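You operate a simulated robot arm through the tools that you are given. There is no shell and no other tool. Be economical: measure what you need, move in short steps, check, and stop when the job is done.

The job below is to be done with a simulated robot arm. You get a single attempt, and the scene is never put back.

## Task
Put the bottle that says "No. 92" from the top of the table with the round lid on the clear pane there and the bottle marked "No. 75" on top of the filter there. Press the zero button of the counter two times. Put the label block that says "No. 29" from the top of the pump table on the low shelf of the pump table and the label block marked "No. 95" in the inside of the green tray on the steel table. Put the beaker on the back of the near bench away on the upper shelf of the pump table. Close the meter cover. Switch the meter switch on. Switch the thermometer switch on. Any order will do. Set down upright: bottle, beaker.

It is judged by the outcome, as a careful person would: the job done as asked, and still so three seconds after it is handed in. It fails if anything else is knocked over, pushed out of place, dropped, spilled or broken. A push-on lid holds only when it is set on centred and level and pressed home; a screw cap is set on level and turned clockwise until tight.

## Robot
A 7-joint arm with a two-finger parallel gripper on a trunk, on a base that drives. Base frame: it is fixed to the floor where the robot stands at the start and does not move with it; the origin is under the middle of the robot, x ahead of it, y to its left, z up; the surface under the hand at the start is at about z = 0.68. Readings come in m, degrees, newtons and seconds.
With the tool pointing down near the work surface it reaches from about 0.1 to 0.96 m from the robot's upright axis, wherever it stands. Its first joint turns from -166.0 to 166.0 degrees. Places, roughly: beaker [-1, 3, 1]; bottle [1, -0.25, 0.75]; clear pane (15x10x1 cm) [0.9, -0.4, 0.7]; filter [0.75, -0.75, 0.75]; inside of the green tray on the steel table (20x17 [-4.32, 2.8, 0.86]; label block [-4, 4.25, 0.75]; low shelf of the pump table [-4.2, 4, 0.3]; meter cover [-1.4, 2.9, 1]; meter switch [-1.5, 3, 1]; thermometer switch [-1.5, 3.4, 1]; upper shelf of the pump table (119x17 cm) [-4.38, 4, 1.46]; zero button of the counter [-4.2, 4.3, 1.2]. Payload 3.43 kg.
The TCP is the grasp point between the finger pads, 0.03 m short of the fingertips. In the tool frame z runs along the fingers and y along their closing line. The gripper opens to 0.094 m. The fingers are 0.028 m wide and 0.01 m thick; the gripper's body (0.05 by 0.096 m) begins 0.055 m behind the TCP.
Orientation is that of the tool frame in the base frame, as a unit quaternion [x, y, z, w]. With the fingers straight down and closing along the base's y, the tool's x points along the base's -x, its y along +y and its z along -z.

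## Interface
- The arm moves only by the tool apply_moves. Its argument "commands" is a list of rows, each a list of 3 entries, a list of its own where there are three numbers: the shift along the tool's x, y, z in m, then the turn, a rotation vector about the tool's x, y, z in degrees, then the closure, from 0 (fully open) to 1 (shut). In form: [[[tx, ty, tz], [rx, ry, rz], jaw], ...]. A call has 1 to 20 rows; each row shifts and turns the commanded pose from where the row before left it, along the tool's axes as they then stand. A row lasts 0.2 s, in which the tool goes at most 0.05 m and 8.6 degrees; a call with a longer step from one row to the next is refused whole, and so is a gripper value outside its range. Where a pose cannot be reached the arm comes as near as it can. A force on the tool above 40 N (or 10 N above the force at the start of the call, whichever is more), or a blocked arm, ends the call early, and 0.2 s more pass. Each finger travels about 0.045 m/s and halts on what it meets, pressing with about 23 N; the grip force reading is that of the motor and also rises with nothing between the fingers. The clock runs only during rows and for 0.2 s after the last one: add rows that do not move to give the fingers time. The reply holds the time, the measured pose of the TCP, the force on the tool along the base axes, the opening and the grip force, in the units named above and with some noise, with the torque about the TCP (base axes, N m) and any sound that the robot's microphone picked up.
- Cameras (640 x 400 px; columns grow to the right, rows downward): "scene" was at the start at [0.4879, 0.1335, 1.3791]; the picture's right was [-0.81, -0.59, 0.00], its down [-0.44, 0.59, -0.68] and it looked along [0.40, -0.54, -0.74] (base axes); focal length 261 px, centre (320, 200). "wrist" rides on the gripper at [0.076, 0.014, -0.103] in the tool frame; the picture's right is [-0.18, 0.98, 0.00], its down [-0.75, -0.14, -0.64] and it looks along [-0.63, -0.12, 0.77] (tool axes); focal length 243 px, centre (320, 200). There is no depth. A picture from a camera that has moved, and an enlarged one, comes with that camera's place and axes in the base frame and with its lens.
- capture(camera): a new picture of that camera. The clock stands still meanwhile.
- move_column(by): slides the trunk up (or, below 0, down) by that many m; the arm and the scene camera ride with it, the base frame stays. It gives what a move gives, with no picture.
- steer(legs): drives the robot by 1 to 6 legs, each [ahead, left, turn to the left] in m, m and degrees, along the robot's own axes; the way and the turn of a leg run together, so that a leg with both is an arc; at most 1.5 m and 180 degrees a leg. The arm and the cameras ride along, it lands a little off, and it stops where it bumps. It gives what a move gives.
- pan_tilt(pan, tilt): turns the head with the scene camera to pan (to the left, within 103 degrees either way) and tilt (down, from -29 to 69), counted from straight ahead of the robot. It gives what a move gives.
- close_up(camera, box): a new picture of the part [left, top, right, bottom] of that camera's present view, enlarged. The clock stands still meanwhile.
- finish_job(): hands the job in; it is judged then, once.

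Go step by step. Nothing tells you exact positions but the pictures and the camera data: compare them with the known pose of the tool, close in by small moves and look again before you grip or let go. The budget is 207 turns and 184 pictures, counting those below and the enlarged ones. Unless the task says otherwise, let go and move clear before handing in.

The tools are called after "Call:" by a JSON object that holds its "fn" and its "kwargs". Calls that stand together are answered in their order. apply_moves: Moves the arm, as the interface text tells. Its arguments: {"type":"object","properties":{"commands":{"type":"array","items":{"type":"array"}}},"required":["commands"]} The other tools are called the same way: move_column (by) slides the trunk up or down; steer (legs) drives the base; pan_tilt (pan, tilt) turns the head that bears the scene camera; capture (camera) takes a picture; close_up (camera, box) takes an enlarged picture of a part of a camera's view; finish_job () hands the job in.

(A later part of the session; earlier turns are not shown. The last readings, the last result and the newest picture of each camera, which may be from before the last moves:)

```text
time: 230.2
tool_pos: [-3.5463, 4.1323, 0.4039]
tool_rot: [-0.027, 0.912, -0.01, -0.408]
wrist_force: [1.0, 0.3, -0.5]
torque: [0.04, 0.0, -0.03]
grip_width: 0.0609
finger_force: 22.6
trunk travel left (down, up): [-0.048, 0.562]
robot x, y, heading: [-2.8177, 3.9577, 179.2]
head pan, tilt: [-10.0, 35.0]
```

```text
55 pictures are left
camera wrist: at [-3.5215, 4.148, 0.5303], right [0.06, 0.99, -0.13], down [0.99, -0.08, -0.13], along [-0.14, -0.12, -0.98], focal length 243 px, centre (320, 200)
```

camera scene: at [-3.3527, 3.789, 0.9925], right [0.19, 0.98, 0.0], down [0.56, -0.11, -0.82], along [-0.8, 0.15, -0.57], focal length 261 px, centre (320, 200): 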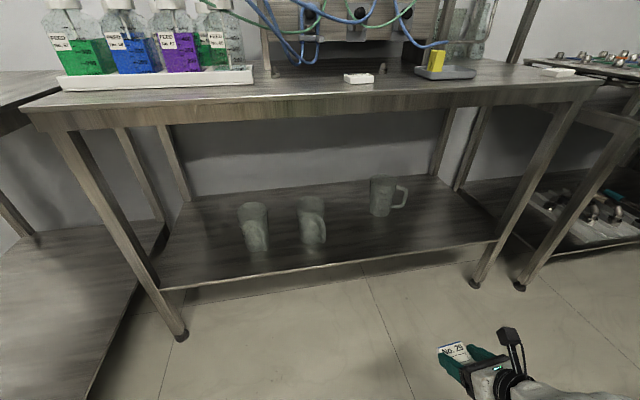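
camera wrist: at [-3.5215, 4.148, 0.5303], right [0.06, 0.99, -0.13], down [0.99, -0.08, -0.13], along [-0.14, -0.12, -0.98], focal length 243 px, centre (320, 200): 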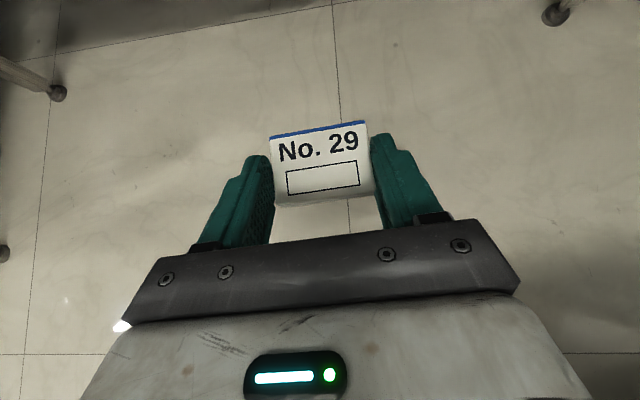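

Clear path. Extend the arm a little, then drive in.

Call:
{"fn": "apply_moves", "kwargs": {"commands": [[[0.0222, 0, 0.0248], [0, 0, 0], 0.6], [[0.0222, 0, 0.0248], [0, 0, 0], 0.6], [[0.0222, 0, 0.0248], [0, 0, 0], 0.6], [[0, 0, 0], [0, 0, 0], 0.6]]}}

Call:
{"fn": "steer", "kwargs": {"legs": [[0.2, 0, 0]]}}

Call:
{"fn": "pan_tilt", "kwargs": {"pan": -30, "tilt": 45}}

Call:
{"fn": "capture", "kwargs": {"camera": "scene"}}

```text
time: 231.2
tool_pos: [-3.6454, 4.1271, 0.4007]
tool_rot: [-0.027, 0.913, -0.01, -0.408]
wrist_force: [0.3, 1.6, -1.7]
torque: [-0.01, -0.03, 0.0]
grip_width: 0.0608
finger_force: 22.9
trunk travel left (down, up): [-0.048, 0.562]
robot x, y, heading: [-2.8221, 3.9591, 179.1]
head pan, tilt: [-10.0, 35.0]
```

```text
time: 232.8
tool_pos: [-3.8457, 4.1322, 0.4006]
tool_rot: [-0.027, 0.912, -0.011, -0.409]
wrist_force: [0.0, 0.2, -0.1]
torque: [-0.01, -0.02, -0.02]
grip_width: 0.0608
finger_force: 23.0
trunk travel left (down, up): [-0.048, 0.562]
robot x, y, heading: [-3.0173, 3.9581, 178.9]
head pan, tilt: [-10.0, 35.0]
```

```text
time: 233.6
tool_pos: [-3.8457, 4.1315, 0.4029]
tool_rot: [-0.027, 0.913, -0.01, -0.408]
wrist_force: [-0.3, 0.1, -0.1]
torque: [-0.01, -0.01, 0.02]
grip_width: 0.0608
finger_force: 23.3
trunk travel left (down, up): [-0.048, 0.562]
robot x, y, heading: [-3.0213, 3.9626, 179.0]
head pan, tilt: [-30.0, 45.0]
```

```text
54 pictures are left
camera scene: at [-3.5365, 3.8182, 0.9776], right [0.51, 0.86, 0.0], down [0.61, -0.36, -0.71], along [-0.61, 0.36, -0.71], focal length 261 px, centre (320, 200)
```

scene: 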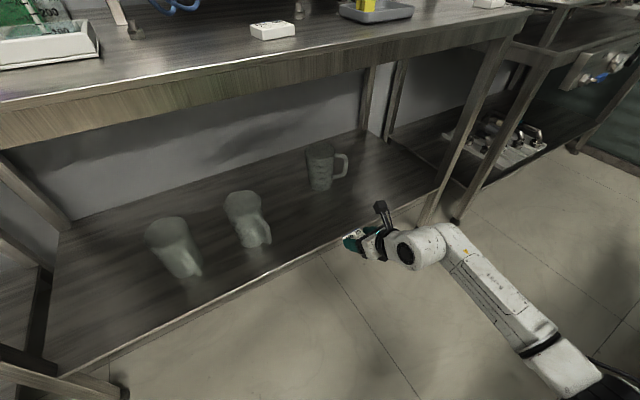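

Call:
{"fn": "steer", "kwargs": {"legs": [[0.165, 0, 0]]}}

Call:
{"fn": "capture", "kwargs": {"camera": "scene"}}

Call:
{"fn": "capture", "kwargs": {"camera": "wrist"}}

```text
time: 235.1
tool_pos: [-4.0112, 4.1295, 0.4018]
tool_rot: [-0.029, 0.912, -0.011, -0.408]
wrist_force: [0.0, -0.1, -0.1]
torque: [0.01, -0.03, 0.0]
grip_width: 0.061
finger_force: 22.9
trunk travel left (down, up): [-0.048, 0.562]
robot x, y, heading: [-3.1876, 3.9627, 179.4]
head pan, tilt: [-30.0, 45.0]
```

```text
53 pictures are left
camera scene: at [-3.7005, 3.818, 0.9776], right [0.51, 0.86, 0.0], down [0.61, -0.36, -0.71], along [-0.61, 0.36, -0.71], focal length 261 px, centre (320, 200)
```

scene: 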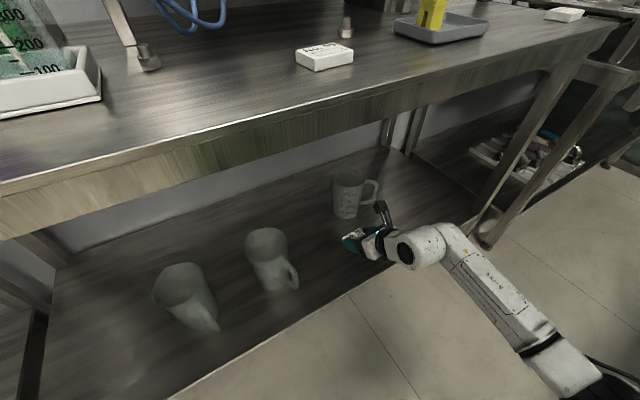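

```text
52 pictures are left
camera wrist: at [-3.987, 4.1458, 0.5288], right [0.06, 0.99, -0.13], down [0.99, -0.08, -0.13], along [-0.14, -0.12, -0.98], focal length 243 px, centre (320, 200)
```

wrist: 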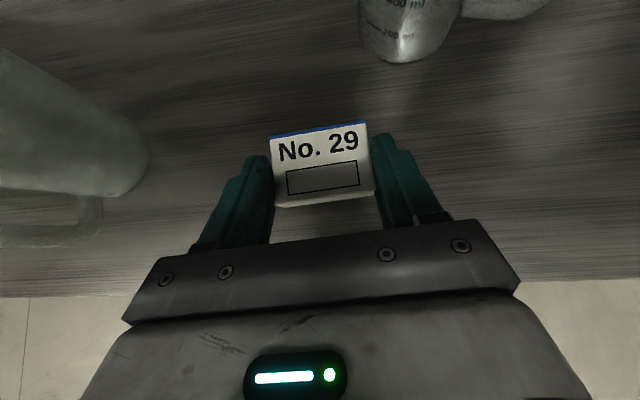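

Over the shelf. Lower and creep to contact.

Call:
{"fn": "apply_moves", "kwargs": {"commands": [[[-0.0225, 0, 0.02], [0, 0, 0], 0.6], [[-0.0186, 0, 0.0167], [0, 0, 0], 0.6], [[0, 0, 0], [0, 0, 0], 0.6]]}}

Call:
{"fn": "apply_moves", "kwargs": {"commands": [[[-0.003, 0, 0.0027], [0, 0, 0], 0.6], [[0, 0, 0], [0, 0, 0], 0.6]]}}

Call:
{"fn": "apply_moves", "kwargs": {"commands": [[[-0.003, 0, 0.0027], [0, 0, 0], 0.6], [[0, 0, 0], [0, 0, 0], 0.6]]}}

Call:
{"fn": "apply_moves", "kwargs": {"commands": [[[-0.003, 0, 0.0027], [0, 0, 0], 0.6], [[0, 0, 0], [0, 0, 0], 0.6]]}}

```text
time: 235.9
tool_pos: [-4.0111, 4.1314, 0.3451]
tool_rot: [-0.029, 0.912, -0.011, -0.408]
wrist_force: [1.1, -0.1, -0.6]
torque: [0.02, -0.03, 0.01]
grip_width: 0.061
finger_force: 22.9
trunk travel left (down, up): [-0.048, 0.562]
robot x, y, heading: [-3.1828, 3.9634, 179.4]
head pan, tilt: [-30.0, 45.0]
```

```text
time: 236.5
tool_pos: [-4.0128, 4.13, 0.3417]
tool_rot: [-0.03, 0.912, -0.012, -0.408]
wrist_force: [-0.5, 0.5, -0.5]
torque: [0.0, 0.01, -0.01]
grip_width: 0.061
finger_force: 23.2
trunk travel left (down, up): [-0.048, 0.562]
robot x, y, heading: [-3.1841, 3.9641, 179.1]
head pan, tilt: [-30.0, 45.0]
```

```text
time: 237.1
tool_pos: [-4.0105, 4.1299, 0.3367]
tool_rot: [-0.031, 0.913, -0.012, -0.408]
wrist_force: [0.5, -0.6, -0.4]
torque: [0.02, -0.01, -0.01]
grip_width: 0.0609
finger_force: 23.1
trunk travel left (down, up): [-0.048, 0.562]
robot x, y, heading: [-3.188, 3.9632, 179.7]
head pan, tilt: [-30.0, 45.0]
```

```text
time: 237.7
tool_pos: [-4.0111, 4.1298, 0.3335]
tool_rot: [-0.03, 0.912, -0.012, -0.408]
wrist_force: [-0.6, 0.6, 0.6]
torque: [0.02, 0.0, -0.04]
grip_width: 0.0609
finger_force: 22.9
trunk travel left (down, up): [-0.048, 0.562]
robot x, y, heading: [-3.1823, 3.9608, 179.2]
head pan, tilt: [-30.0, 45.0]
```

Call:
{"fn": "apply_moves", "kwargs": {"commands": [[[-0.003, 0, 0.0027], [0, 0, 0], 0.6], [[0, 0, 0], [0, 0, 0], 0.6]]}}

Call:
{"fn": "apply_moves", "kwargs": {"commands": [[[-0.003, 0, 0.0027], [0, 0, 0], 0.6], [[0, 0, 0], [0, 0, 0], 0.6]]}}

Call:
{"fn": "apply_moves", "kwargs": {"commands": [[[-0.003, 0, 0.0027], [0, 0, 0], 0.6], [[0, 0, 0], [0, 0, 0], 0.6]]}}

Call:
{"fn": "capture", "kwargs": {"camera": "wrist"}}

```text
time: 238.3
tool_pos: [-4.013, 4.1287, 0.3321]
tool_rot: [-0.031, 0.912, -0.012, -0.41]
wrist_force: [-3.3, -1.2, 16.3]
torque: [-0.09, 0.33, 0.01]
grip_width: 0.0612
finger_force: 23.3
trunk travel left (down, up): [-0.048, 0.562]
robot x, y, heading: [-3.1881, 3.9639, 179.3]
head pan, tilt: [-30.0, 45.0]
```

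```text
time: 238.8
tool_pos: [-4.0131, 4.1299, 0.3315]
tool_rot: [-0.028, 0.91, -0.012, -0.413]
wrist_force: [0.2, -0.9, 11.1]
torque: [0.01, -0.09, -0.01]
grip_width: 0.0612
finger_force: 23.0
trunk travel left (down, up): [-0.048, 0.562]
robot x, y, heading: [-3.1836, 3.9677, 179.3]
head pan, tilt: [-30.0, 45.0]
stopped in row 2: the force on the tool passed its limit at 41 N (the readings are from after the stop); the commanded pose is now the measured one
```

```text
time: 239.3
tool_pos: [-4.0147, 4.1305, 0.331]
tool_rot: [-0.028, 0.908, -0.013, -0.418]
wrist_force: [-0.4, -1.0, 11.8]
torque: [0.05, -0.02, 0.02]
grip_width: 0.0612
finger_force: 22.9
trunk travel left (down, up): [-0.048, 0.562]
robot x, y, heading: [-3.1847, 3.9619, 179.3]
head pan, tilt: [-30.0, 45.0]
stopped in row 2: the force on the tool passed its limit at 41 N (the readings are from after the stop); the commanded pose is now the measured one
```

```text
51 pictures are left
camera wrist: at [-3.9877, 4.1471, 0.4571], right [0.06, 0.99, -0.14], down [0.98, -0.08, -0.15], along [-0.16, -0.13, -0.98], focal length 243 px, centre (320, 200)
```

wrist: 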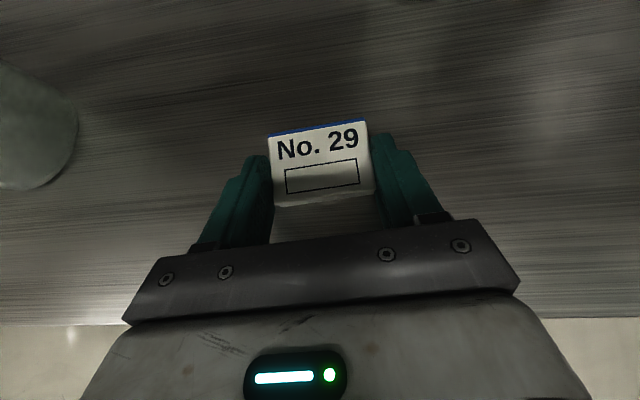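

Block is on the shelf. Release, rise, and back out.

Call:
{"fn": "apply_moves", "kwargs": {"commands": [[[0.002, 0, -0.0015], [0, 0, 0], 0.5], [[0, 0, 0], [0, 0, 0], 0.2], [[0, 0, 0], [0, 0, 0], 0], [[0, 0, 0], [0, 0, 0], 0], [[0, 0, 0], [0, 0, 0], 0], [[0.02, 0, -0.02], [0, 0, 0], 0], [[0.03, 0, -0.027], [0, 0, 0], 0], [[0, 0, 0], [0, 0, 0], 0]]}}

Call:
{"fn": "capture", "kwargs": {"camera": "wrist"}}

Call:
{"fn": "steer", "kwargs": {"legs": [[-0.45, 0, 0]]}}

Call:
{"fn": "move_column", "kwargs": {"by": 0.4}}

Call:
{"fn": "move_column", "kwargs": {"by": 0.16}}

```text
time: 241.1
tool_pos: [-4.0119, 4.1308, 0.399]
tool_rot: [-0.027, 0.909, -0.013, -0.415]
wrist_force: [0.1, 1.0, 0.2]
torque: [0.0, 0.0, -0.01]
grip_width: 0.0938
finger_force: 0.0
trunk travel left (down, up): [-0.048, 0.562]
robot x, y, heading: [-3.186, 3.9598, 179.0]
head pan, tilt: [-30.0, 45.0]
```

```text
50 pictures are left
camera wrist: at [-3.9841, 4.1464, 0.5262], right [0.06, 0.99, -0.14], down [0.99, -0.08, -0.15], along [-0.16, -0.13, -0.98], focal length 243 px, centre (320, 200)
```

wrist: 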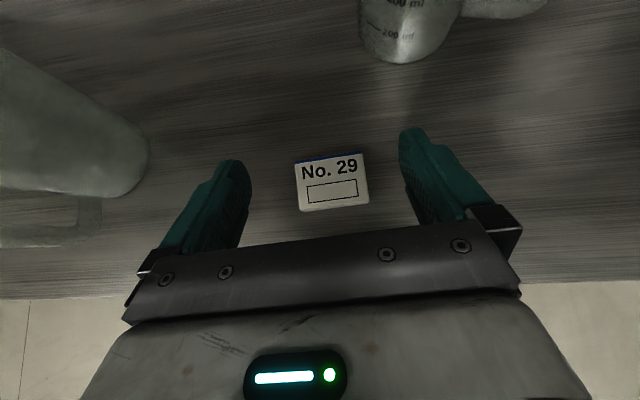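

```text
time: 243.8
tool_pos: [-3.5627, 4.1248, 0.3992]
tool_rot: [-0.026, 0.909, -0.012, -0.416]
wrist_force: [0.3, -0.4, -0.3]
torque: [0.01, -0.03, -0.03]
grip_width: 0.0939
finger_force: 0.1
trunk travel left (down, up): [-0.048, 0.562]
robot x, y, heading: [-2.7358, 3.957, 179.3]
head pan, tilt: [-30.0, 45.0]
```

```text
time: 247.7
tool_pos: [-3.5613, 4.1251, 0.799]
tool_rot: [-0.027, 0.909, -0.013, -0.416]
wrist_force: [-0.1, 0.6, -0.6]
torque: [-0.04, 0.04, 0.0]
grip_width: 0.094
finger_force: 0.1
trunk travel left (down, up): [-0.448, 0.162]
robot x, y, heading: [-2.7375, 3.9537, 179.4]
head pan, tilt: [-30.0, 45.0]
```

```text
time: 249.5
tool_pos: [-3.5623, 4.1244, 0.9583]
tool_rot: [-0.027, 0.909, -0.012, -0.416]
wrist_force: [0.2, -0.7, 0.1]
torque: [0.01, 0.0, -0.02]
grip_width: 0.094
finger_force: 0.0
trunk travel left (down, up): [-0.608, 0.002]
robot x, y, heading: [-2.7397, 3.9581, 179.3]
head pan, tilt: [-30.0, 45.0]
```

No. 29 is on the low shelf. Now bring the hand over block No. 95 (≈(-4.016,4.007)).

Call:
{"fn": "apply_moves", "kwargs": {"commands": [[[0, -0.04, 0], [-2.6, 0, 2.3], 0], [[0, -0.04, 0], [0, 0, 0], 0], [[0, -0.035, 0], [0, 0, 0], 0], [[0.022, 0, -0.02], [0, 0, 0], 0], [[0, 0, 0], [0, 0, 0], 0]]}}

Call:
{"fn": "steer", "kwargs": {"legs": [[0.4, 0, 0]]}}

Call:
{"fn": "capture", "kwargs": {"camera": "wrist"}}

```text
time: 250.7
tool_pos: [-3.5566, 4.0085, 0.9891]
tool_rot: [-0.001, 0.909, 0.0, -0.416]
wrist_force: [0.4, 0.4, 0.1]
torque: [-0.01, 0.01, -0.01]
grip_width: 0.094
finger_force: 0.0
trunk travel left (down, up): [-0.608, 0.002]
robot x, y, heading: [-2.7354, 3.957, 179.6]
head pan, tilt: [-30.0, 45.0]
```

```text
time: 253.2
tool_pos: [-3.9562, 4.0177, 0.9882]
tool_rot: [0.002, 0.909, 0.0, -0.417]
wrist_force: [-1.0, -0.3, -1.0]
torque: [0.01, -0.08, -0.01]
grip_width: 0.0941
finger_force: 0.0
trunk travel left (down, up): [-0.608, 0.002]
robot x, y, heading: [-3.1341, 3.9647, 178.7]
head pan, tilt: [-30.0, 45.0]
```

```text
49 pictures are left
camera wrist: at [-3.9294, 4.0334, 1.1156], right [0.12, 0.98, -0.14], down [0.98, -0.15, -0.15], along [-0.17, -0.12, -0.98], focal length 243 px, centre (320, 200)
```

wrist: 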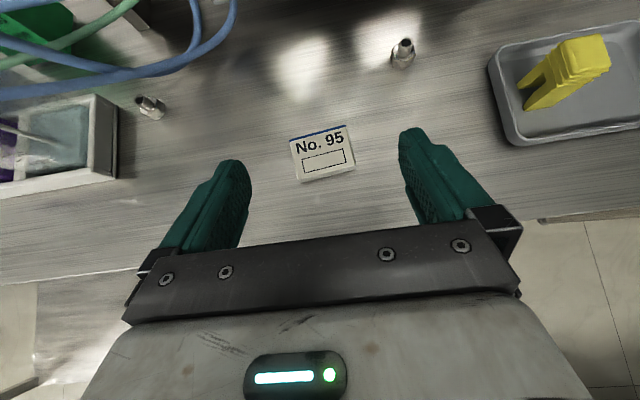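

Call:
{"fn": "apply_moves", "kwargs": {"commands": [[[0, 0, 0], [2.8, 0, -2.4], 0], [[-0.0106, 0, 0.0277], [0, 0, 0], 0], [[-0.0106, 0, 0.0277], [0, 0, 0], 0], [[-0.0106, 0, 0.0277], [0, 0, 0], 0], [[0, 0, 0], [0, 0, 0], 0]]}}

Call:
{"fn": "capture", "kwargs": {"camera": "wrist"}}

```text
time: 254.4
tool_pos: [-3.9992, 4.018, 0.9112]
tool_rot: [-0.027, 0.909, -0.013, -0.416]
wrist_force: [0.2, 0.3, -0.2]
torque: [-0.05, 0.01, -0.02]
grip_width: 0.094
finger_force: 0.2
trunk travel left (down, up): [-0.608, 0.002]
robot x, y, heading: [-3.1369, 3.961, 179.2]
head pan, tilt: [-30.0, 45.0]
```

```text
48 pictures are left
camera wrist: at [-3.9722, 4.0333, 1.0386], right [0.06, 0.99, -0.14], down [0.99, -0.08, -0.15], along [-0.16, -0.13, -0.98], focal length 243 px, centre (320, 200)
```

wrist: 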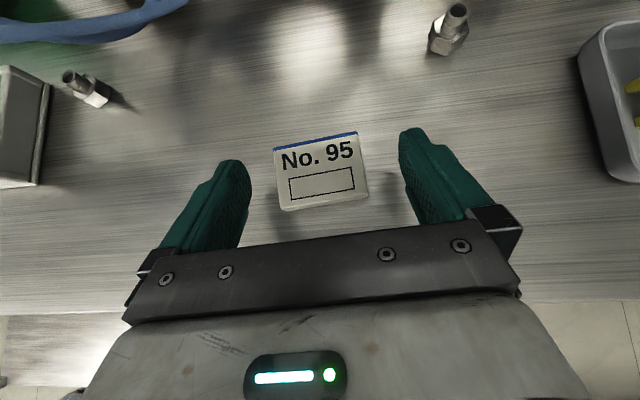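

Call:
{"fn": "apply_moves", "kwargs": {"commands": [[[-0.007, -0.002, 0.006], [0, 0, 0], 0], [[-0.0068, 0, 0.006], [0, 0, 0], 0], [[0, 0, 0], [0, 0, 0], 0]]}}

Call:
{"fn": "apply_moves", "kwargs": {"commands": [[[0, 0, 0], [0, 0, 0], 0.3], [[0, 0, 0], [0, 0, 0], 0.6], [[0, 0, 0], [0, 0, 0], 0.6], [[0, 0, 0], [0, 0, 0], 0.6], [[0, 0, 0], [0, 0, 0], 0.6], [[0.022, 0, -0.02], [0, 0, 0], 0.6], [[0.03, 0, -0.027], [0, 0, 0], 0.6], [[0, 0, 0], [0, 0, 0], 0.6]]}}

Call:
{"fn": "capture", "kwargs": {"camera": "wrist"}}

```text
time: 255.2
tool_pos: [-3.9997, 4.0149, 0.8921]
tool_rot: [-0.027, 0.909, -0.013, -0.417]
wrist_force: [-0.1, -0.2, 0.1]
torque: [0.0, -0.01, -0.03]
grip_width: 0.0938
finger_force: 0.1
trunk travel left (down, up): [-0.608, 0.002]
robot x, y, heading: [-3.1394, 3.9664, 179.2]
head pan, tilt: [-30.0, 45.0]
```

```text
time: 257.0
tool_pos: [-3.9981, 4.0172, 0.9632]
tool_rot: [-0.027, 0.909, -0.013, -0.415]
wrist_force: [1.1, 0.1, -0.7]
torque: [-0.05, 0.02, 0.0]
grip_width: 0.061
finger_force: 22.9
trunk travel left (down, up): [-0.608, 0.002]
robot x, y, heading: [-3.1363, 3.9672, 179.0]
head pan, tilt: [-30.0, 45.0]
```

```text
47 pictures are left
camera wrist: at [-3.9717, 4.032, 1.0894], right [0.06, 0.99, -0.14], down [0.99, -0.08, -0.15], along [-0.16, -0.13, -0.98], focal length 243 px, centre (320, 200)
```

wrist: 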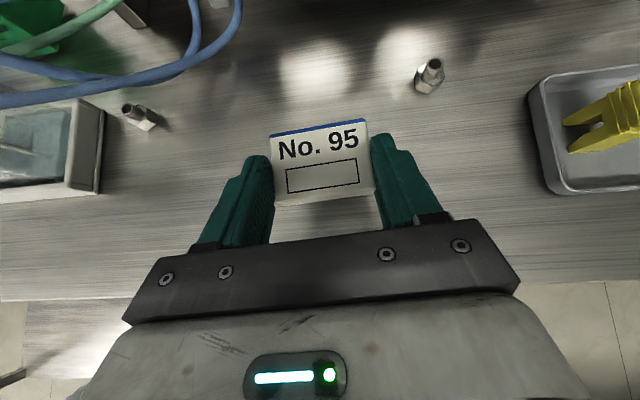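

Held. Back off, retract the hand and drive round to the far-left side of the steel table, then look.

Call:
{"fn": "steer", "kwargs": {"legs": [[-0.65, 0, 0]]}}

Call:
{"fn": "apply_moves", "kwargs": {"commands": [[[-0.0245, 0, -0.0284], [0, 0, 0], 0.6], [[-0.0245, 0, -0.0284], [0, 0, 0], 0.6], [[-0.0245, 0, -0.0284], [0, 0, 0], 0.6], [[-0.0245, 0, -0.0284], [0, 0, 0], 0.6], [[-0.0245, 0, -0.0284], [0, 0, 0], 0.6], [[-0.0245, 0, -0.0284], [0, 0, 0], 0.6], [[0, 0, 0], [0, 0, 0], 0.6]]}}

Call:
{"fn": "steer", "kwargs": {"legs": [[0, 0, 90.5], [1.38, 0, 0], [0, 0, -90]]}}

Call:
{"fn": "pan_tilt", "kwargs": {"pan": 0, "tilt": 30}}

Call:
{"fn": "capture", "kwargs": {"camera": "scene"}}

```text
time: 260.6
tool_pos: [-3.3452, 3.9988, 0.9612]
tool_rot: [-0.032, 0.909, -0.016, -0.416]
wrist_force: [-0.4, 0.4, -0.9]
torque: [0.01, -0.02, -0.01]
grip_width: 0.0607
finger_force: 23.1
trunk travel left (down, up): [-0.608, 0.002]
robot x, y, heading: [-2.484, 3.956, 179.9]
head pan, tilt: [-30.0, 45.0]
```

```text
time: 262.2
tool_pos: [-3.1203, 4.0146, 0.9625]
tool_rot: [-0.033, 0.909, -0.016, -0.416]
wrist_force: [-0.5, -0.7, -1.3]
torque: [0.0, -0.02, 0.03]
grip_width: 0.0608
finger_force: 23.2
trunk travel left (down, up): [-0.608, 0.002]
robot x, y, heading: [-2.4825, 3.958, 179.6]
head pan, tilt: [-30.0, 45.0]
```

```text
time: 276.7
tool_pos: [-3.1267, 2.6092, 0.9615]
tool_rot: [-0.047, 0.908, -0.022, -0.415]
wrist_force: [-0.4, 0.5, -0.3]
torque: [-0.05, 0.0, 0.02]
grip_width: 0.0611
finger_force: 23.2
trunk travel left (down, up): [-0.608, 0.002]
robot x, y, heading: [-2.4876, 2.573, -178.5]
head pan, tilt: [-30.0, 45.0]
```

```text
time: 277.7
tool_pos: [-3.1271, 2.6089, 0.9631]
tool_rot: [-0.047, 0.908, -0.022, -0.415]
wrist_force: [0.9, 0.7, -0.1]
torque: [-0.01, 0.02, 0.01]
grip_width: 0.0611
finger_force: 23.0
trunk travel left (down, up): [-0.608, 0.002]
robot x, y, heading: [-2.4868, 2.576, -178.4]
head pan, tilt: [0.0, 30.0]
```

```text
46 pictures are left
camera scene: at [-3.0168, 2.3653, 1.5602], right [-0.03, 1.0, 0.0], down [0.5, 0.01, -0.87], along [-0.87, -0.02, -0.5], focal length 261 px, centre (320, 200)
```

scene: 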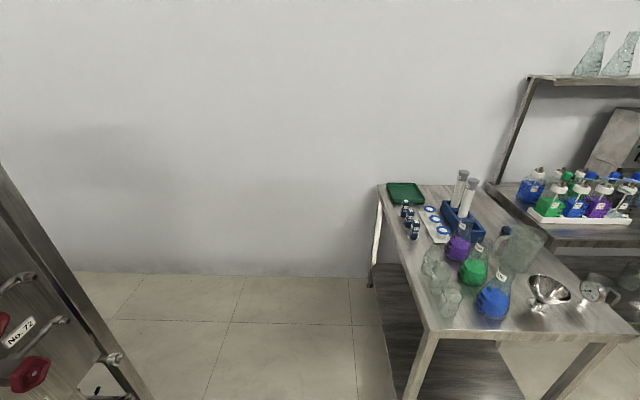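

The left side of the table is free floor. Check the apparatus on the left before squeezing in.

Call:
{"fn": "pan_tilt", "kwargs": {"pan": 35, "tilt": 50}}

Call:
{"fn": "capture", "kwargs": {"camera": "scene"}}

```text
time: 278.7
tool_pos: [-3.1276, 2.6092, 0.9628]
tool_rot: [-0.047, 0.908, -0.022, -0.416]
wrist_force: [-0.4, -0.1, -0.9]
torque: [0.0, 0.01, 0.0]
grip_width: 0.0611
finger_force: 22.9
trunk travel left (down, up): [-0.608, 0.002]
robot x, y, heading: [-2.4876, 2.5719, -178.4]
head pan, tilt: [35.0, 50.0]
```

```text
45 pictures are left
camera scene: at [-2.9882, 2.3219, 1.5307], right [-0.6, 0.8, 0.0], down [0.62, 0.46, -0.64], along [-0.52, -0.38, -0.77], focal length 261 px, centre (320, 200)
```

scene: 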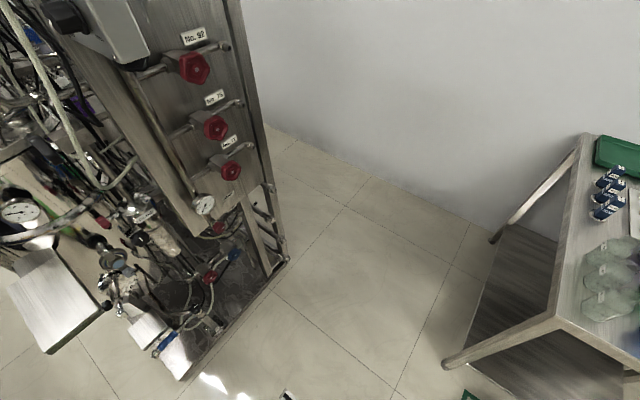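

The gap (y 1.69–2.70) is wide enough. Raise the hand, strafe and drive in, then turn toward the tray.

Call:
{"fn": "apply_moves", "kwargs": {"commands": [[[0.03, 0, -0.026], [0, 0, 0], 0.6], [[0.03, 0, -0.026], [0, 0, 0], 0.6], [[0.03, 0, -0.026], [0, 0, 0], 0.6], [[0, 0, 0], [0, 0, 0], 0.6]]}}

Call:
{"fn": "steer", "kwargs": {"legs": [[0, 0.36, -1.5], [1.27, 0, 0], [0, 0, -48]]}}

Call:
{"fn": "pan_tilt", "kwargs": {"pan": -15, "tilt": 50}}

Call:
{"fn": "capture", "kwargs": {"camera": "scene"}}

Call:
{"fn": "capture", "kwargs": {"camera": "wrist"}}

```text
time: 279.7
tool_pos: [-3.1267, 2.6115, 1.0806]
tool_rot: [-0.047, 0.908, -0.022, -0.416]
wrist_force: [-0.2, 0.0, 0.1]
torque: [-0.01, -0.06, 0.01]
grip_width: 0.0609
finger_force: 22.7
trunk travel left (down, up): [-0.608, 0.002]
robot x, y, heading: [-2.4887, 2.5735, -178.3]
head pan, tilt: [35.0, 50.0]
```

```text
time: 283.2
tool_pos: [-3.2059, 2.2728, 1.0826]
tool_rot: [-0.039, 0.908, -0.019, -0.417]
wrist_force: [-0.5, 0.2, -0.5]
torque: [0.01, 0.01, -0.01]
grip_width: 0.0613
finger_force: 23.0
trunk travel left (down, up): [-0.608, 0.002]
robot x, y, heading: [-2.5724, 2.2226, -179.3]
head pan, tilt: [35.0, 50.0]
stopped in leg 2: the robot was blocked; the commanded pose is now the measured one
```

```text
time: 284.4
tool_pos: [-3.2064, 2.2508, 1.0874]
tool_rot: [-0.047, 0.906, -0.021, -0.419]
wrist_force: [-0.8, -0.1, -0.5]
torque: [-0.04, 0.01, 0.0]
grip_width: 0.0613
finger_force: 22.8
trunk travel left (down, up): [-0.608, 0.002]
robot x, y, heading: [-2.5734, 2.2206, -178.5]
head pan, tilt: [-15.0, 50.0]
```

```text
44 pictures are left
camera scene: at [-3.0656, 1.9944, 1.5322], right [0.03, 1.0, 0.01], down [0.79, -0.01, -0.61], along [-0.61, 0.03, -0.79], focal length 261 px, centre (320, 200)
```

scene: 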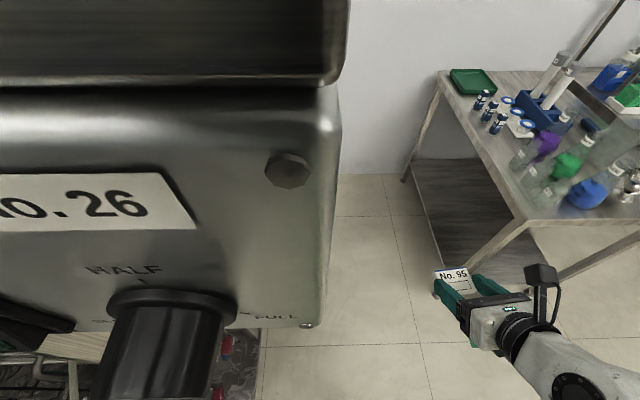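

```text
43 pictures are left
camera wrist: at [-3.1794, 2.2683, 1.2144], right [0.02, 0.99, -0.14], down [0.99, -0.04, -0.16], along [-0.16, -0.13, -0.98], focal length 243 px, centre (320, 200)
```

wrist: 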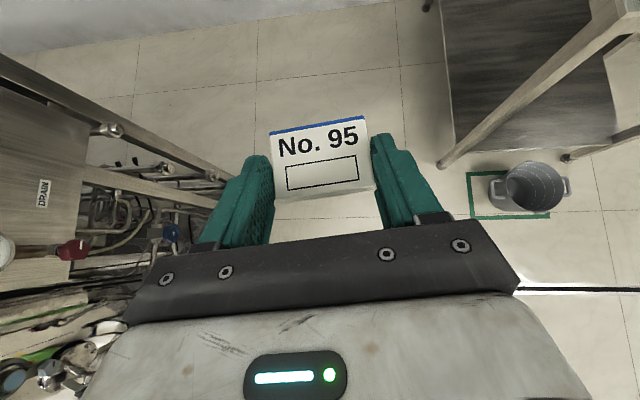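

The head bumped a control box (No. 26) of the apparatus, so back off, turn so the head stays clear, and go in obliquely.

Call:
{"fn": "steer", "kwargs": {"legs": [[-0.15, 0, 0], [0, 0, -31.5], [0.055, -0.095, 0]]}}

Call:
{"fn": "capture", "kwargs": {"camera": "scene"}}

```text
time: 288.1
tool_pos: [-2.9392, 2.7097, 1.0802]
tool_rot: [0.211, 0.885, 0.096, -0.404]
wrist_force: [-0.7, 0.1, -0.3]
torque: [-0.02, -0.03, -0.02]
grip_width: 0.061
finger_force: 23.1
trunk travel left (down, up): [-0.608, 0.002]
robot x, y, heading: [-2.4212, 2.3327, 149.0]
head pan, tilt: [-15.0, 50.0]
```

```text
42 pictures are left
camera scene: at [-2.9558, 2.4532, 1.5307], right [0.72, 0.69, 0.0], down [0.53, -0.55, -0.64], along [-0.45, 0.46, -0.77], focal length 261 px, centre (320, 200)
```

scene: 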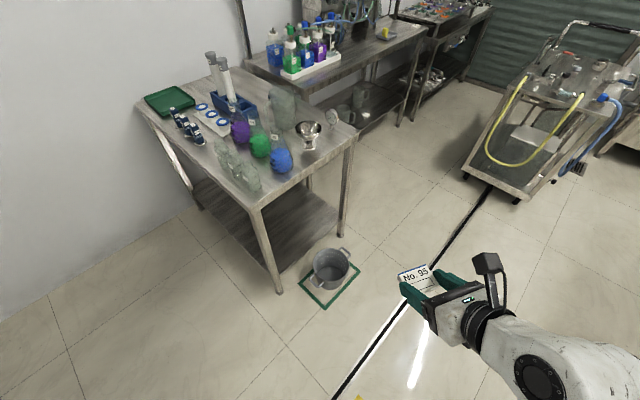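

Path is clear at this angle (hand passes well above the bottles). Drive in obliquely.

Call:
{"fn": "steer", "kwargs": {"legs": [[0.5, 0.32, 0]]}}

Call:
{"fn": "steer", "kwargs": {"legs": [[0.55, 0.36, 0]]}}

Call:
{"fn": "capture", "kwargs": {"camera": "scene"}}

Call:
{"fn": "capture", "kwargs": {"camera": "wrist"}}

```text
time: 291.4
tool_pos: [-3.5312, 2.6971, 1.0811]
tool_rot: [0.214, 0.884, 0.097, -0.405]
wrist_force: [1.3, 0.0, -0.8]
torque: [-0.02, 0.0, 0.01]
grip_width: 0.0608
finger_force: 23.2
trunk travel left (down, up): [-0.608, 0.002]
robot x, y, heading: [-3.0173, 2.3147, 148.6]
head pan, tilt: [-15.0, 50.0]
```

```text
time: 294.0
tool_pos: [-3.9884, 2.6393, 1.0784]
tool_rot: [0.179, 0.893, 0.091, -0.403]
wrist_force: [-0.9, 1.9, -2.1]
torque: [-0.13, -0.05, 0.08]
grip_width: 0.061
finger_force: 23.2
trunk travel left (down, up): [-0.608, 0.002]
robot x, y, heading: [-3.4305, 2.3063, 152.6]
head pan, tilt: [-15.0, 50.0]
stopped in leg 1: the robot was blocked; the commanded pose is now the measured one
```

```text
41 pictures are left
camera scene: at [-3.9622, 2.4017, 1.5354], right [0.67, 0.74, -0.01], down [0.56, -0.52, -0.64], along [-0.48, 0.43, -0.77], focal length 261 px, centre (320, 200)
```

scene: 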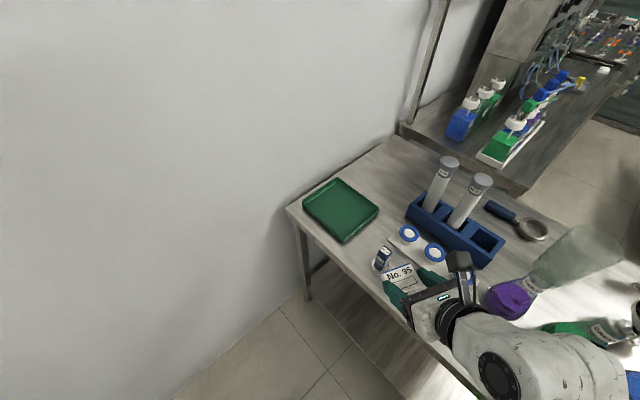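

```text
40 pictures are left
camera wrist: at [-3.9597, 2.6397, 1.2055], right [0.5, 0.86, -0.12], down [0.85, -0.51, -0.15], along [-0.19, -0.03, -0.98], focal length 243 px, centre (320, 200)
```

wrist: 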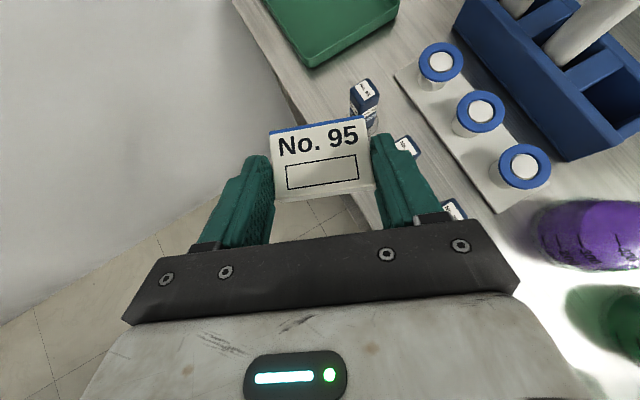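

Blocked again; look right to see what the arm or base is touching.

Call:
{"fn": "pan_tilt", "kwargs": {"pan": -60, "tilt": 55}}

Call:
{"fn": "capture", "kwargs": {"camera": "scene"}}

Call:
{"fn": "pan_tilt", "kwargs": {"pan": 70, "tilt": 55}}

Call:
{"fn": "capture", "kwargs": {"camera": "scene"}}

```text
time: 295.1
tool_pos: [-3.9907, 2.5804, 1.0755]
tool_rot: [0.154, 0.898, 0.078, -0.404]
wrist_force: [0.9, -0.8, -0.8]
torque: [0.01, -0.01, 0.02]
grip_width: 0.0611
finger_force: 22.2
trunk travel left (down, up): [-0.608, 0.002]
robot x, y, heading: [-3.4182, 2.277, 156.3]
head pan, tilt: [-60.0, 55.0]
```

```text
39 pictures are left
camera scene: at [-3.9077, 2.3623, 1.5239], right [0.99, 0.1, 0.0], down [0.08, -0.82, -0.57], along [-0.06, 0.57, -0.82], focal length 261 px, centre (320, 200)
```

scene: 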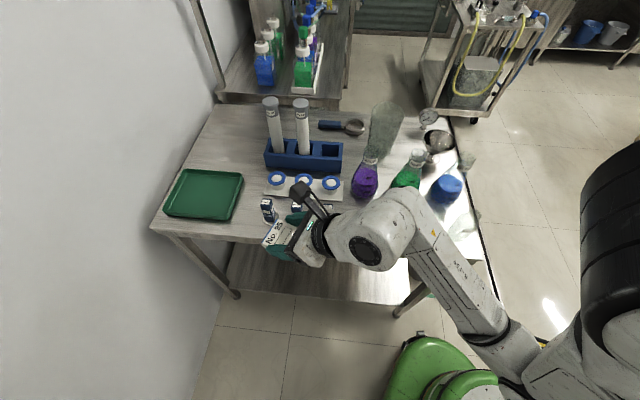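

```text
time: 297.2
tool_pos: [-3.9908, 2.5831, 1.0773]
tool_rot: [0.155, 0.897, 0.079, -0.406]
wrist_force: [0.5, -0.4, -1.3]
torque: [0.02, 0.01, -0.03]
grip_width: 0.0611
finger_force: 23.1
trunk travel left (down, up): [-0.608, 0.002]
robot x, y, heading: [-3.4165, 2.2799, 155.7]
head pan, tilt: [70.0, 55.0]
```

```text
38 pictures are left
camera scene: at [-3.9502, 2.2397, 1.526], right [-0.72, 0.7, 0.0], down [0.57, 0.59, -0.58], along [-0.4, -0.41, -0.82], focal length 261 px, centre (320, 200)
```

scene: 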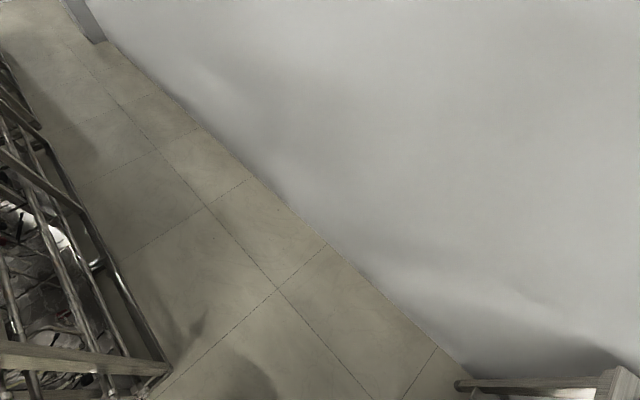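

Items are still in place; the base apparently touched a table leg. Shift slightly away from the table and then further in.

Call:
{"fn": "steer", "kwargs": {"legs": [[0.007, 0.058, 0], [0.2, 0.09, 0]]}}

Call:
{"fn": "pan_tilt", "kwargs": {"pan": -30, "tilt": 50}}

Call:
{"fn": "capture", "kwargs": {"camera": "scene"}}

```text
time: 298.1
tool_pos: [-4.0099, 2.5531, 1.0757]
tool_rot: [0.145, 0.9, 0.079, -0.404]
wrist_force: [0.6, -0.4, 0.4]
torque: [-0.01, 0.0, 0.03]
grip_width: 0.0613
finger_force: 23.2
trunk travel left (down, up): [-0.608, 0.002]
robot x, y, heading: [-3.4282, 2.2698, 157.1]
head pan, tilt: [70.0, 55.0]
stopped in leg 1: the robot was blocked; the commanded pose is now the measured one
```

```text
time: 299.8
tool_pos: [-4.0148, 2.5497, 1.0727]
tool_rot: [0.143, 0.901, 0.077, -0.403]
wrist_force: [0.4, 1.1, -0.5]
torque: [-0.03, 0.0, 0.03]
grip_width: 0.0608
finger_force: 23.0
trunk travel left (down, up): [-0.608, 0.002]
robot x, y, heading: [-3.4288, 2.2678, 157.4]
head pan, tilt: [-30.0, 50.0]
```

```text
37 pictures are left
camera scene: at [-3.9563, 2.3323, 1.5308], right [0.79, 0.61, -0.01], down [0.46, -0.61, -0.64], along [-0.39, 0.5, -0.77], focal length 261 px, centre (320, 200)
```

scene: 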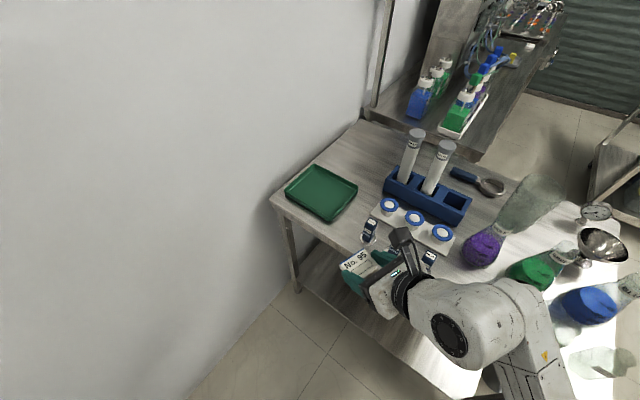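

The gap is tight, but from here the near part of the tray is within arm's reach (≈1.0 m). Turn the hand toward it and extend over the tray.

Call:
{"fn": "apply_moves", "kwargs": {"commands": [[[0, 0, 0], [-5.6, -0.2, 5], 0.6], [[0, 0, 0], [-5.6, -0.2, 5], 0.6], [[0.0275, 0.0056, 0.0312], [0, 0, 0], 0.6], [[0.0275, 0.0056, 0.0312], [0, 0, 0], 0.6], [[0.0188, 0.0054, 0.039], [0, 0, 0], 0.6], [[0.0188, 0.0054, 0.039], [0, 0, 0], 0.6], [[0.0188, 0.0054, 0.039], [0, 0, 0], 0.6], [[0, 0, 0], [0, 0, 0], 0.6]]}}

Call:
{"fn": "capture", "kwargs": {"camera": "scene"}}

Call:
{"fn": "capture", "kwargs": {"camera": "wrist"}}

```text
time: 301.8
tool_pos: [-4.1205, 2.7436, 1.0294]
tool_rot: [0.28, 0.873, 0.14, -0.375]
wrist_force: [-0.2, 0.8, 0.6]
torque: [-0.04, 0.03, 0.04]
grip_width: 0.061
finger_force: 23.0
out of reach, approached as far as the arm can: row 1, 2
trunk travel left (down, up): [-0.608, 0.002]
robot x, y, heading: [-3.4288, 2.2665, 157.8]
head pan, tilt: [-30.0, 50.0]
stopped in row 8: the arm was blocked; the commanded pose is now the measured one
```

```text
36 pictures are left
camera scene: at [-3.9588, 2.3239, 1.5311], right [0.79, 0.61, 0.0], down [0.47, -0.61, -0.64], along [-0.4, 0.5, -0.77], focal length 261 px, centre (320, 200)
```

scene: 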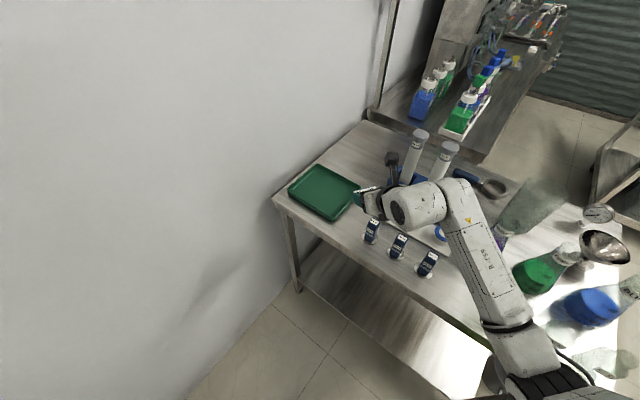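

```text
35 pictures are left
camera wrist: at [-4.0958, 2.737, 1.1577], right [0.69, 0.72, -0.1], down [0.71, -0.69, -0.12], along [-0.16, 0.01, -0.99], focal length 243 px, centre (320, 200)
```

wrist: 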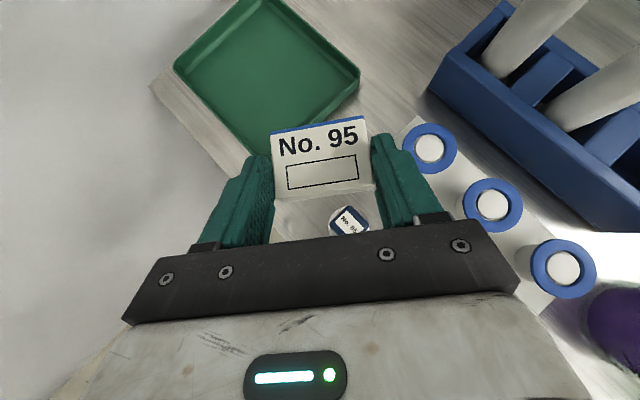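

The arm got blocked — perhaps the elbow near the table edge. Pull back a little and look there.

Call:
{"fn": "apply_moves", "kwargs": {"commands": [[[-0.005, -0.004, -0.035], [0, 0, 0], 0.6], [[0.0, 0, 0], [0, 0, 0], 0.6]]}}

Call:
{"fn": "pan_tilt", "kwargs": {"pan": -75, "tilt": 55}}

Call:
{"fn": "capture", "kwargs": {"camera": "scene"}}

```text
time: 302.4
tool_pos: [-4.0966, 2.7268, 1.0478]
tool_rot: [0.282, 0.872, 0.137, -0.375]
wrist_force: [0.7, 0.6, -0.3]
torque: [-0.06, -0.02, 0.03]
grip_width: 0.0614
finger_force: 23.2
trunk travel left (down, up): [-0.608, 0.002]
robot x, y, heading: [-3.43, 2.2665, 157.7]
head pan, tilt: [-30.0, 50.0]
```

```text
time: 303.5
tool_pos: [-4.0982, 2.7257, 1.0491]
tool_rot: [0.281, 0.872, 0.137, -0.376]
wrist_force: [-0.2, -0.1, -0.3]
torque: [-0.04, 0.04, 0.05]
grip_width: 0.0614
finger_force: 23.6
trunk travel left (down, up): [-0.608, 0.002]
robot x, y, heading: [-3.4335, 2.267, 157.7]
head pan, tilt: [-75.0, 55.0]
```

```text
34 pictures are left
camera scene: at [-3.9007, 2.3388, 1.5253], right [0.99, -0.13, 0.0], down [-0.11, -0.82, -0.57], along [0.07, 0.56, -0.82], focal length 261 px, centre (320, 200)
```

scene: 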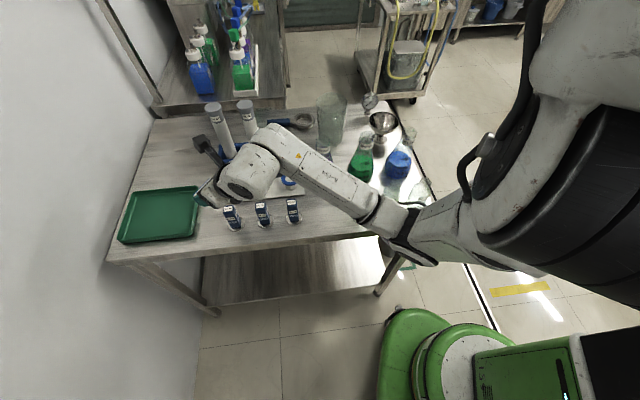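

Call:
{"fn": "close_up", "kwargs": {"camera": "scene", "box": [300, 80, 480, 280]}}

```text
2.00 times, centred on (390, 180) of scene
camera zoom: at [-3.9007, 2.3388, 1.5253], right [0.99, -0.13, 0.0], down [-0.11, -0.82, -0.57], along [0.07, 0.56, -0.82], focal length 522 px, centre (180, 240)
```

zoom: 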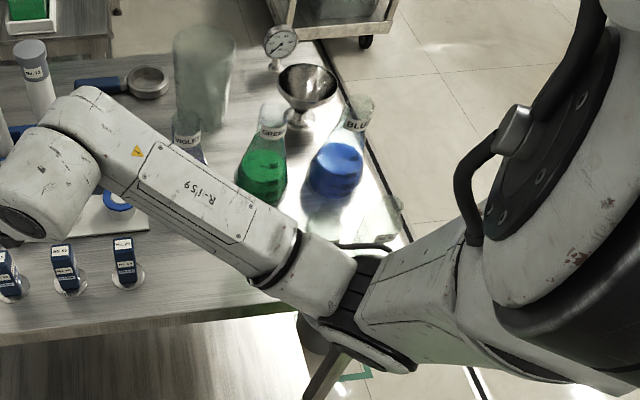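

Everything still stands, but the elbow is close to bottles at the table corner. I'll retract the arm and instead bring the base further along, past the box.

Call:
{"fn": "apply_moves", "kwargs": {"commands": [[[-0.0174, -0.0135, -0.0257], [0, 0, 0], 0.6], [[-0.0174, -0.0135, -0.0257], [0, 0, 0], 0.6], [[-0.0174, -0.0135, -0.0257], [0, 0, 0], 0.6], [[-0.0174, -0.0135, -0.0257], [0, 0, 0], 0.6], [[-0.0174, -0.0135, -0.0257], [0, 0, 0], 0.6], [[-0.0174, -0.0135, -0.0257], [0, 0, 0], 0.6], [[0, 0, 0], [0, 0, 0], 0.6]]}}

Call:
{"fn": "capture", "kwargs": {"camera": "scene"}}

Call:
{"fn": "steer", "kwargs": {"legs": [[0.34, 0.115, 0]]}}

```text
time: 305.1
tool_pos: [-4.044, 2.6344, 1.0768]
tool_rot: [0.276, 0.874, 0.136, -0.375]
wrist_force: [-2.0, -0.7, -0.2]
torque: [0.1, -0.02, -0.09]
grip_width: 0.0608
finger_force: 23.2
out of reach, approached as far as the arm can: row 3, 4, 5, 6
trunk travel left (down, up): [-0.608, 0.002]
robot x, y, heading: [-3.4273, 2.2673, 158.4]
head pan, tilt: [-75.0, 55.0]
```

```text
32 pictures are left
camera scene: at [-3.9041, 2.3286, 1.5235], right [0.99, -0.12, 0.0], down [-0.1, -0.82, -0.57], along [0.07, 0.56, -0.82], focal length 261 px, centre (320, 200)
```

scene: 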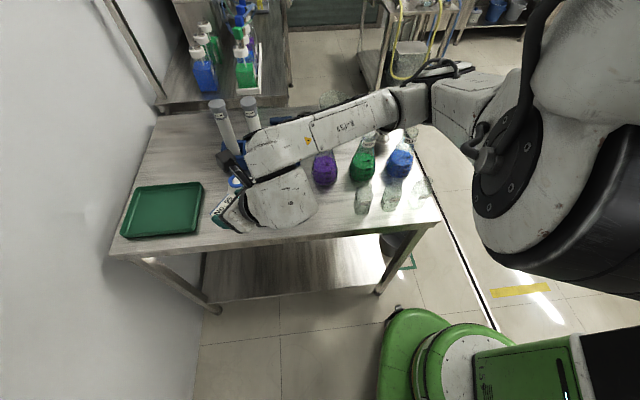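

```text
time: 306.4
tool_pos: [-4.1386, 2.4727, 1.0798]
tool_rot: [0.202, 0.894, 0.106, -0.386]
wrist_force: [0.7, 1.0, -0.6]
torque: [-0.01, -0.02, 0.0]
grip_width: 0.0614
finger_force: 22.7
trunk travel left (down, up): [-0.608, 0.002]
robot x, y, heading: [-3.4731, 2.2154, 167.6]
head pan, tilt: [-75.0, 55.0]
stopped in leg 1: the robot was blocked; the commanded pose is now the measured one
```

Blocked again and the robot turned a bit; check the picture right away.

Call:
{"fn": "capture", "kwargs": {"camera": "scene"}}

Call:
{"fn": "capture", "kwargs": {"camera": "wrist"}}

```text
31 pictures are left
camera scene: at [-3.9497, 2.1941, 1.5243], right [1.0, 0.04, 0.0], down [0.04, -0.82, -0.57], along [-0.02, 0.57, -0.82], focal length 261 px, centre (320, 200)
```

scene: 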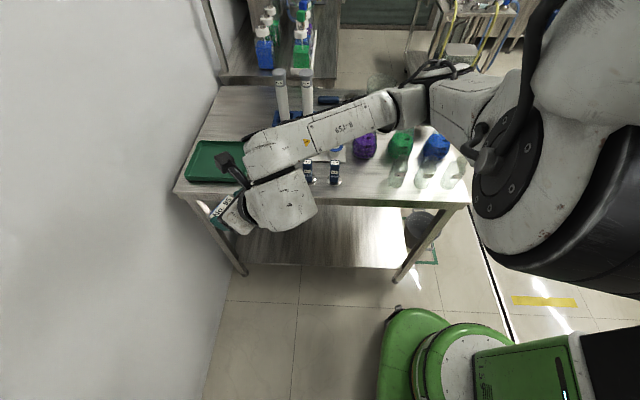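

```text
30 pictures are left
camera wrist: at [-4.1137, 2.4709, 1.2075], right [0.55, 0.83, -0.1], down [0.82, -0.56, -0.12], along [-0.16, -0.02, -0.99], focal length 243 px, centre (320, 200)
```

wrist: 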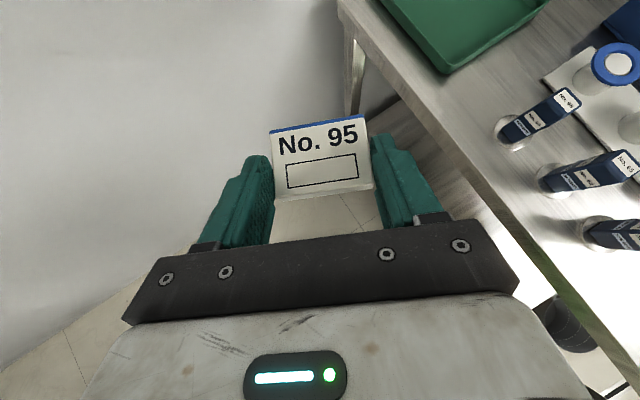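

All items still stand, and the arm is now in an elbow-up posture. Extend carefully over the tray from here.

Call:
{"fn": "apply_moves", "kwargs": {"commands": [[[0.018, 0.0264, 0.024], [0, 0, 0], 0.6], [[0.018, 0.0264, 0.024], [0, 0, 0], 0.6], [[0.018, 0.0264, 0.024], [0, 0, 0], 0.6], [[0.018, 0.0264, 0.024], [0, 0, 0], 0.6], [[0.01, 0.0264, 0.034], [0, 0, 0], 0.6], [[0, 0, 0], [0, 0, 0], 0.6]]}}

Call:
{"fn": "capture", "kwargs": {"camera": "scene"}}

Call:
{"fn": "capture", "kwargs": {"camera": "wrist"}}

```text
time: 307.8
tool_pos: [-4.2145, 2.6615, 1.0551]
tool_rot: [0.203, 0.893, 0.106, -0.387]
wrist_force: [-0.4, -0.3, -0.8]
torque: [-0.02, -0.01, 0.01]
grip_width: 0.0613
finger_force: 22.5
trunk travel left (down, up): [-0.608, 0.002]
robot x, y, heading: [-3.4729, 2.2137, 167.4]
head pan, tilt: [-75.0, 55.0]
```

```text
29 pictures are left
camera scene: at [-3.9493, 2.1955, 1.5244], right [1.0, 0.04, 0.0], down [0.03, -0.82, -0.57], along [-0.02, 0.57, -0.82], focal length 261 px, centre (320, 200)
```

scene: 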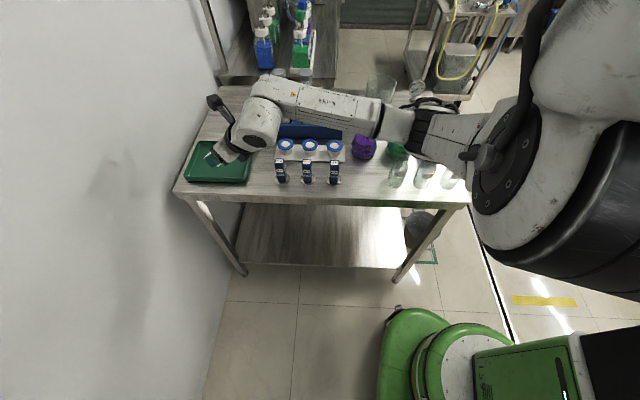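

```text
28 pictures are left
camera wrist: at [-4.1886, 2.6601, 1.1839], right [0.55, 0.83, -0.1], down [0.82, -0.56, -0.12], along [-0.16, -0.02, -0.99], focal length 243 px, centre (320, 200)
```

wrist: 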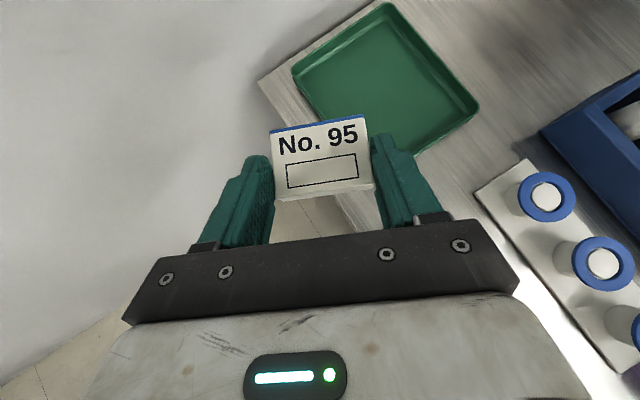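

Good. Continue to above the tray centre.

Call:
{"fn": "apply_moves", "kwargs": {"commands": [[[0.01, 0.0199, 0.02], [0, 0, 0], 0.6], [[0.01, 0.0199, 0.02], [0, 0, 0], 0.6], [[-0.005, 0.0199, 0.035], [0, 0, 0], 0.6], [[-0.01, 0.0199, 0.04], [0, 0, 0], 0.6], [[-0.0166, 0, 0.04], [0, 0, 0], 0.6], [[0, 0, 0], [0, 0, 0], 0.6]]}}

Call:
{"fn": "capture", "kwargs": {"camera": "wrist"}}

Call:
{"fn": "capture", "kwargs": {"camera": "scene"}}

```text
time: 309.2
tool_pos: [-4.2704, 2.7802, 0.9443]
tool_rot: [0.203, 0.894, 0.105, -0.386]
wrist_force: [-1.0, -0.9, 0.0]
torque: [0.01, -0.03, 0.02]
grip_width: 0.0612
finger_force: 23.2
trunk travel left (down, up): [-0.608, 0.002]
robot x, y, heading: [-3.4728, 2.2117, 167.5]
head pan, tilt: [-75.0, 55.0]
```

```text
27 pictures are left
camera wrist: at [-4.2454, 2.7803, 1.0722], right [0.55, 0.83, -0.1], down [0.82, -0.56, -0.12], along [-0.16, -0.02, -0.99], focal length 243 px, centre (320, 200)
```

wrist: 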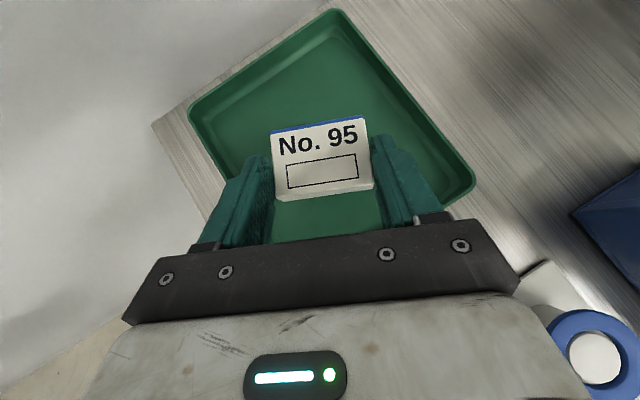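

```text
26 pictures are left
camera scene: at [-3.9492, 2.1957, 1.5244], right [1.0, 0.04, 0.0], down [0.03, -0.82, -0.57], along [-0.02, 0.57, -0.82], focal length 261 px, centre (320, 200)
```

scene: 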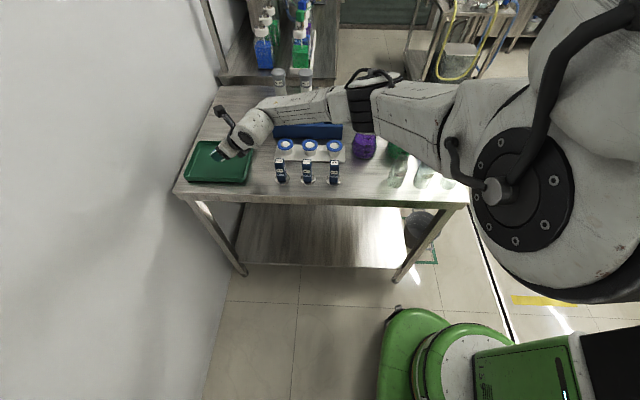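

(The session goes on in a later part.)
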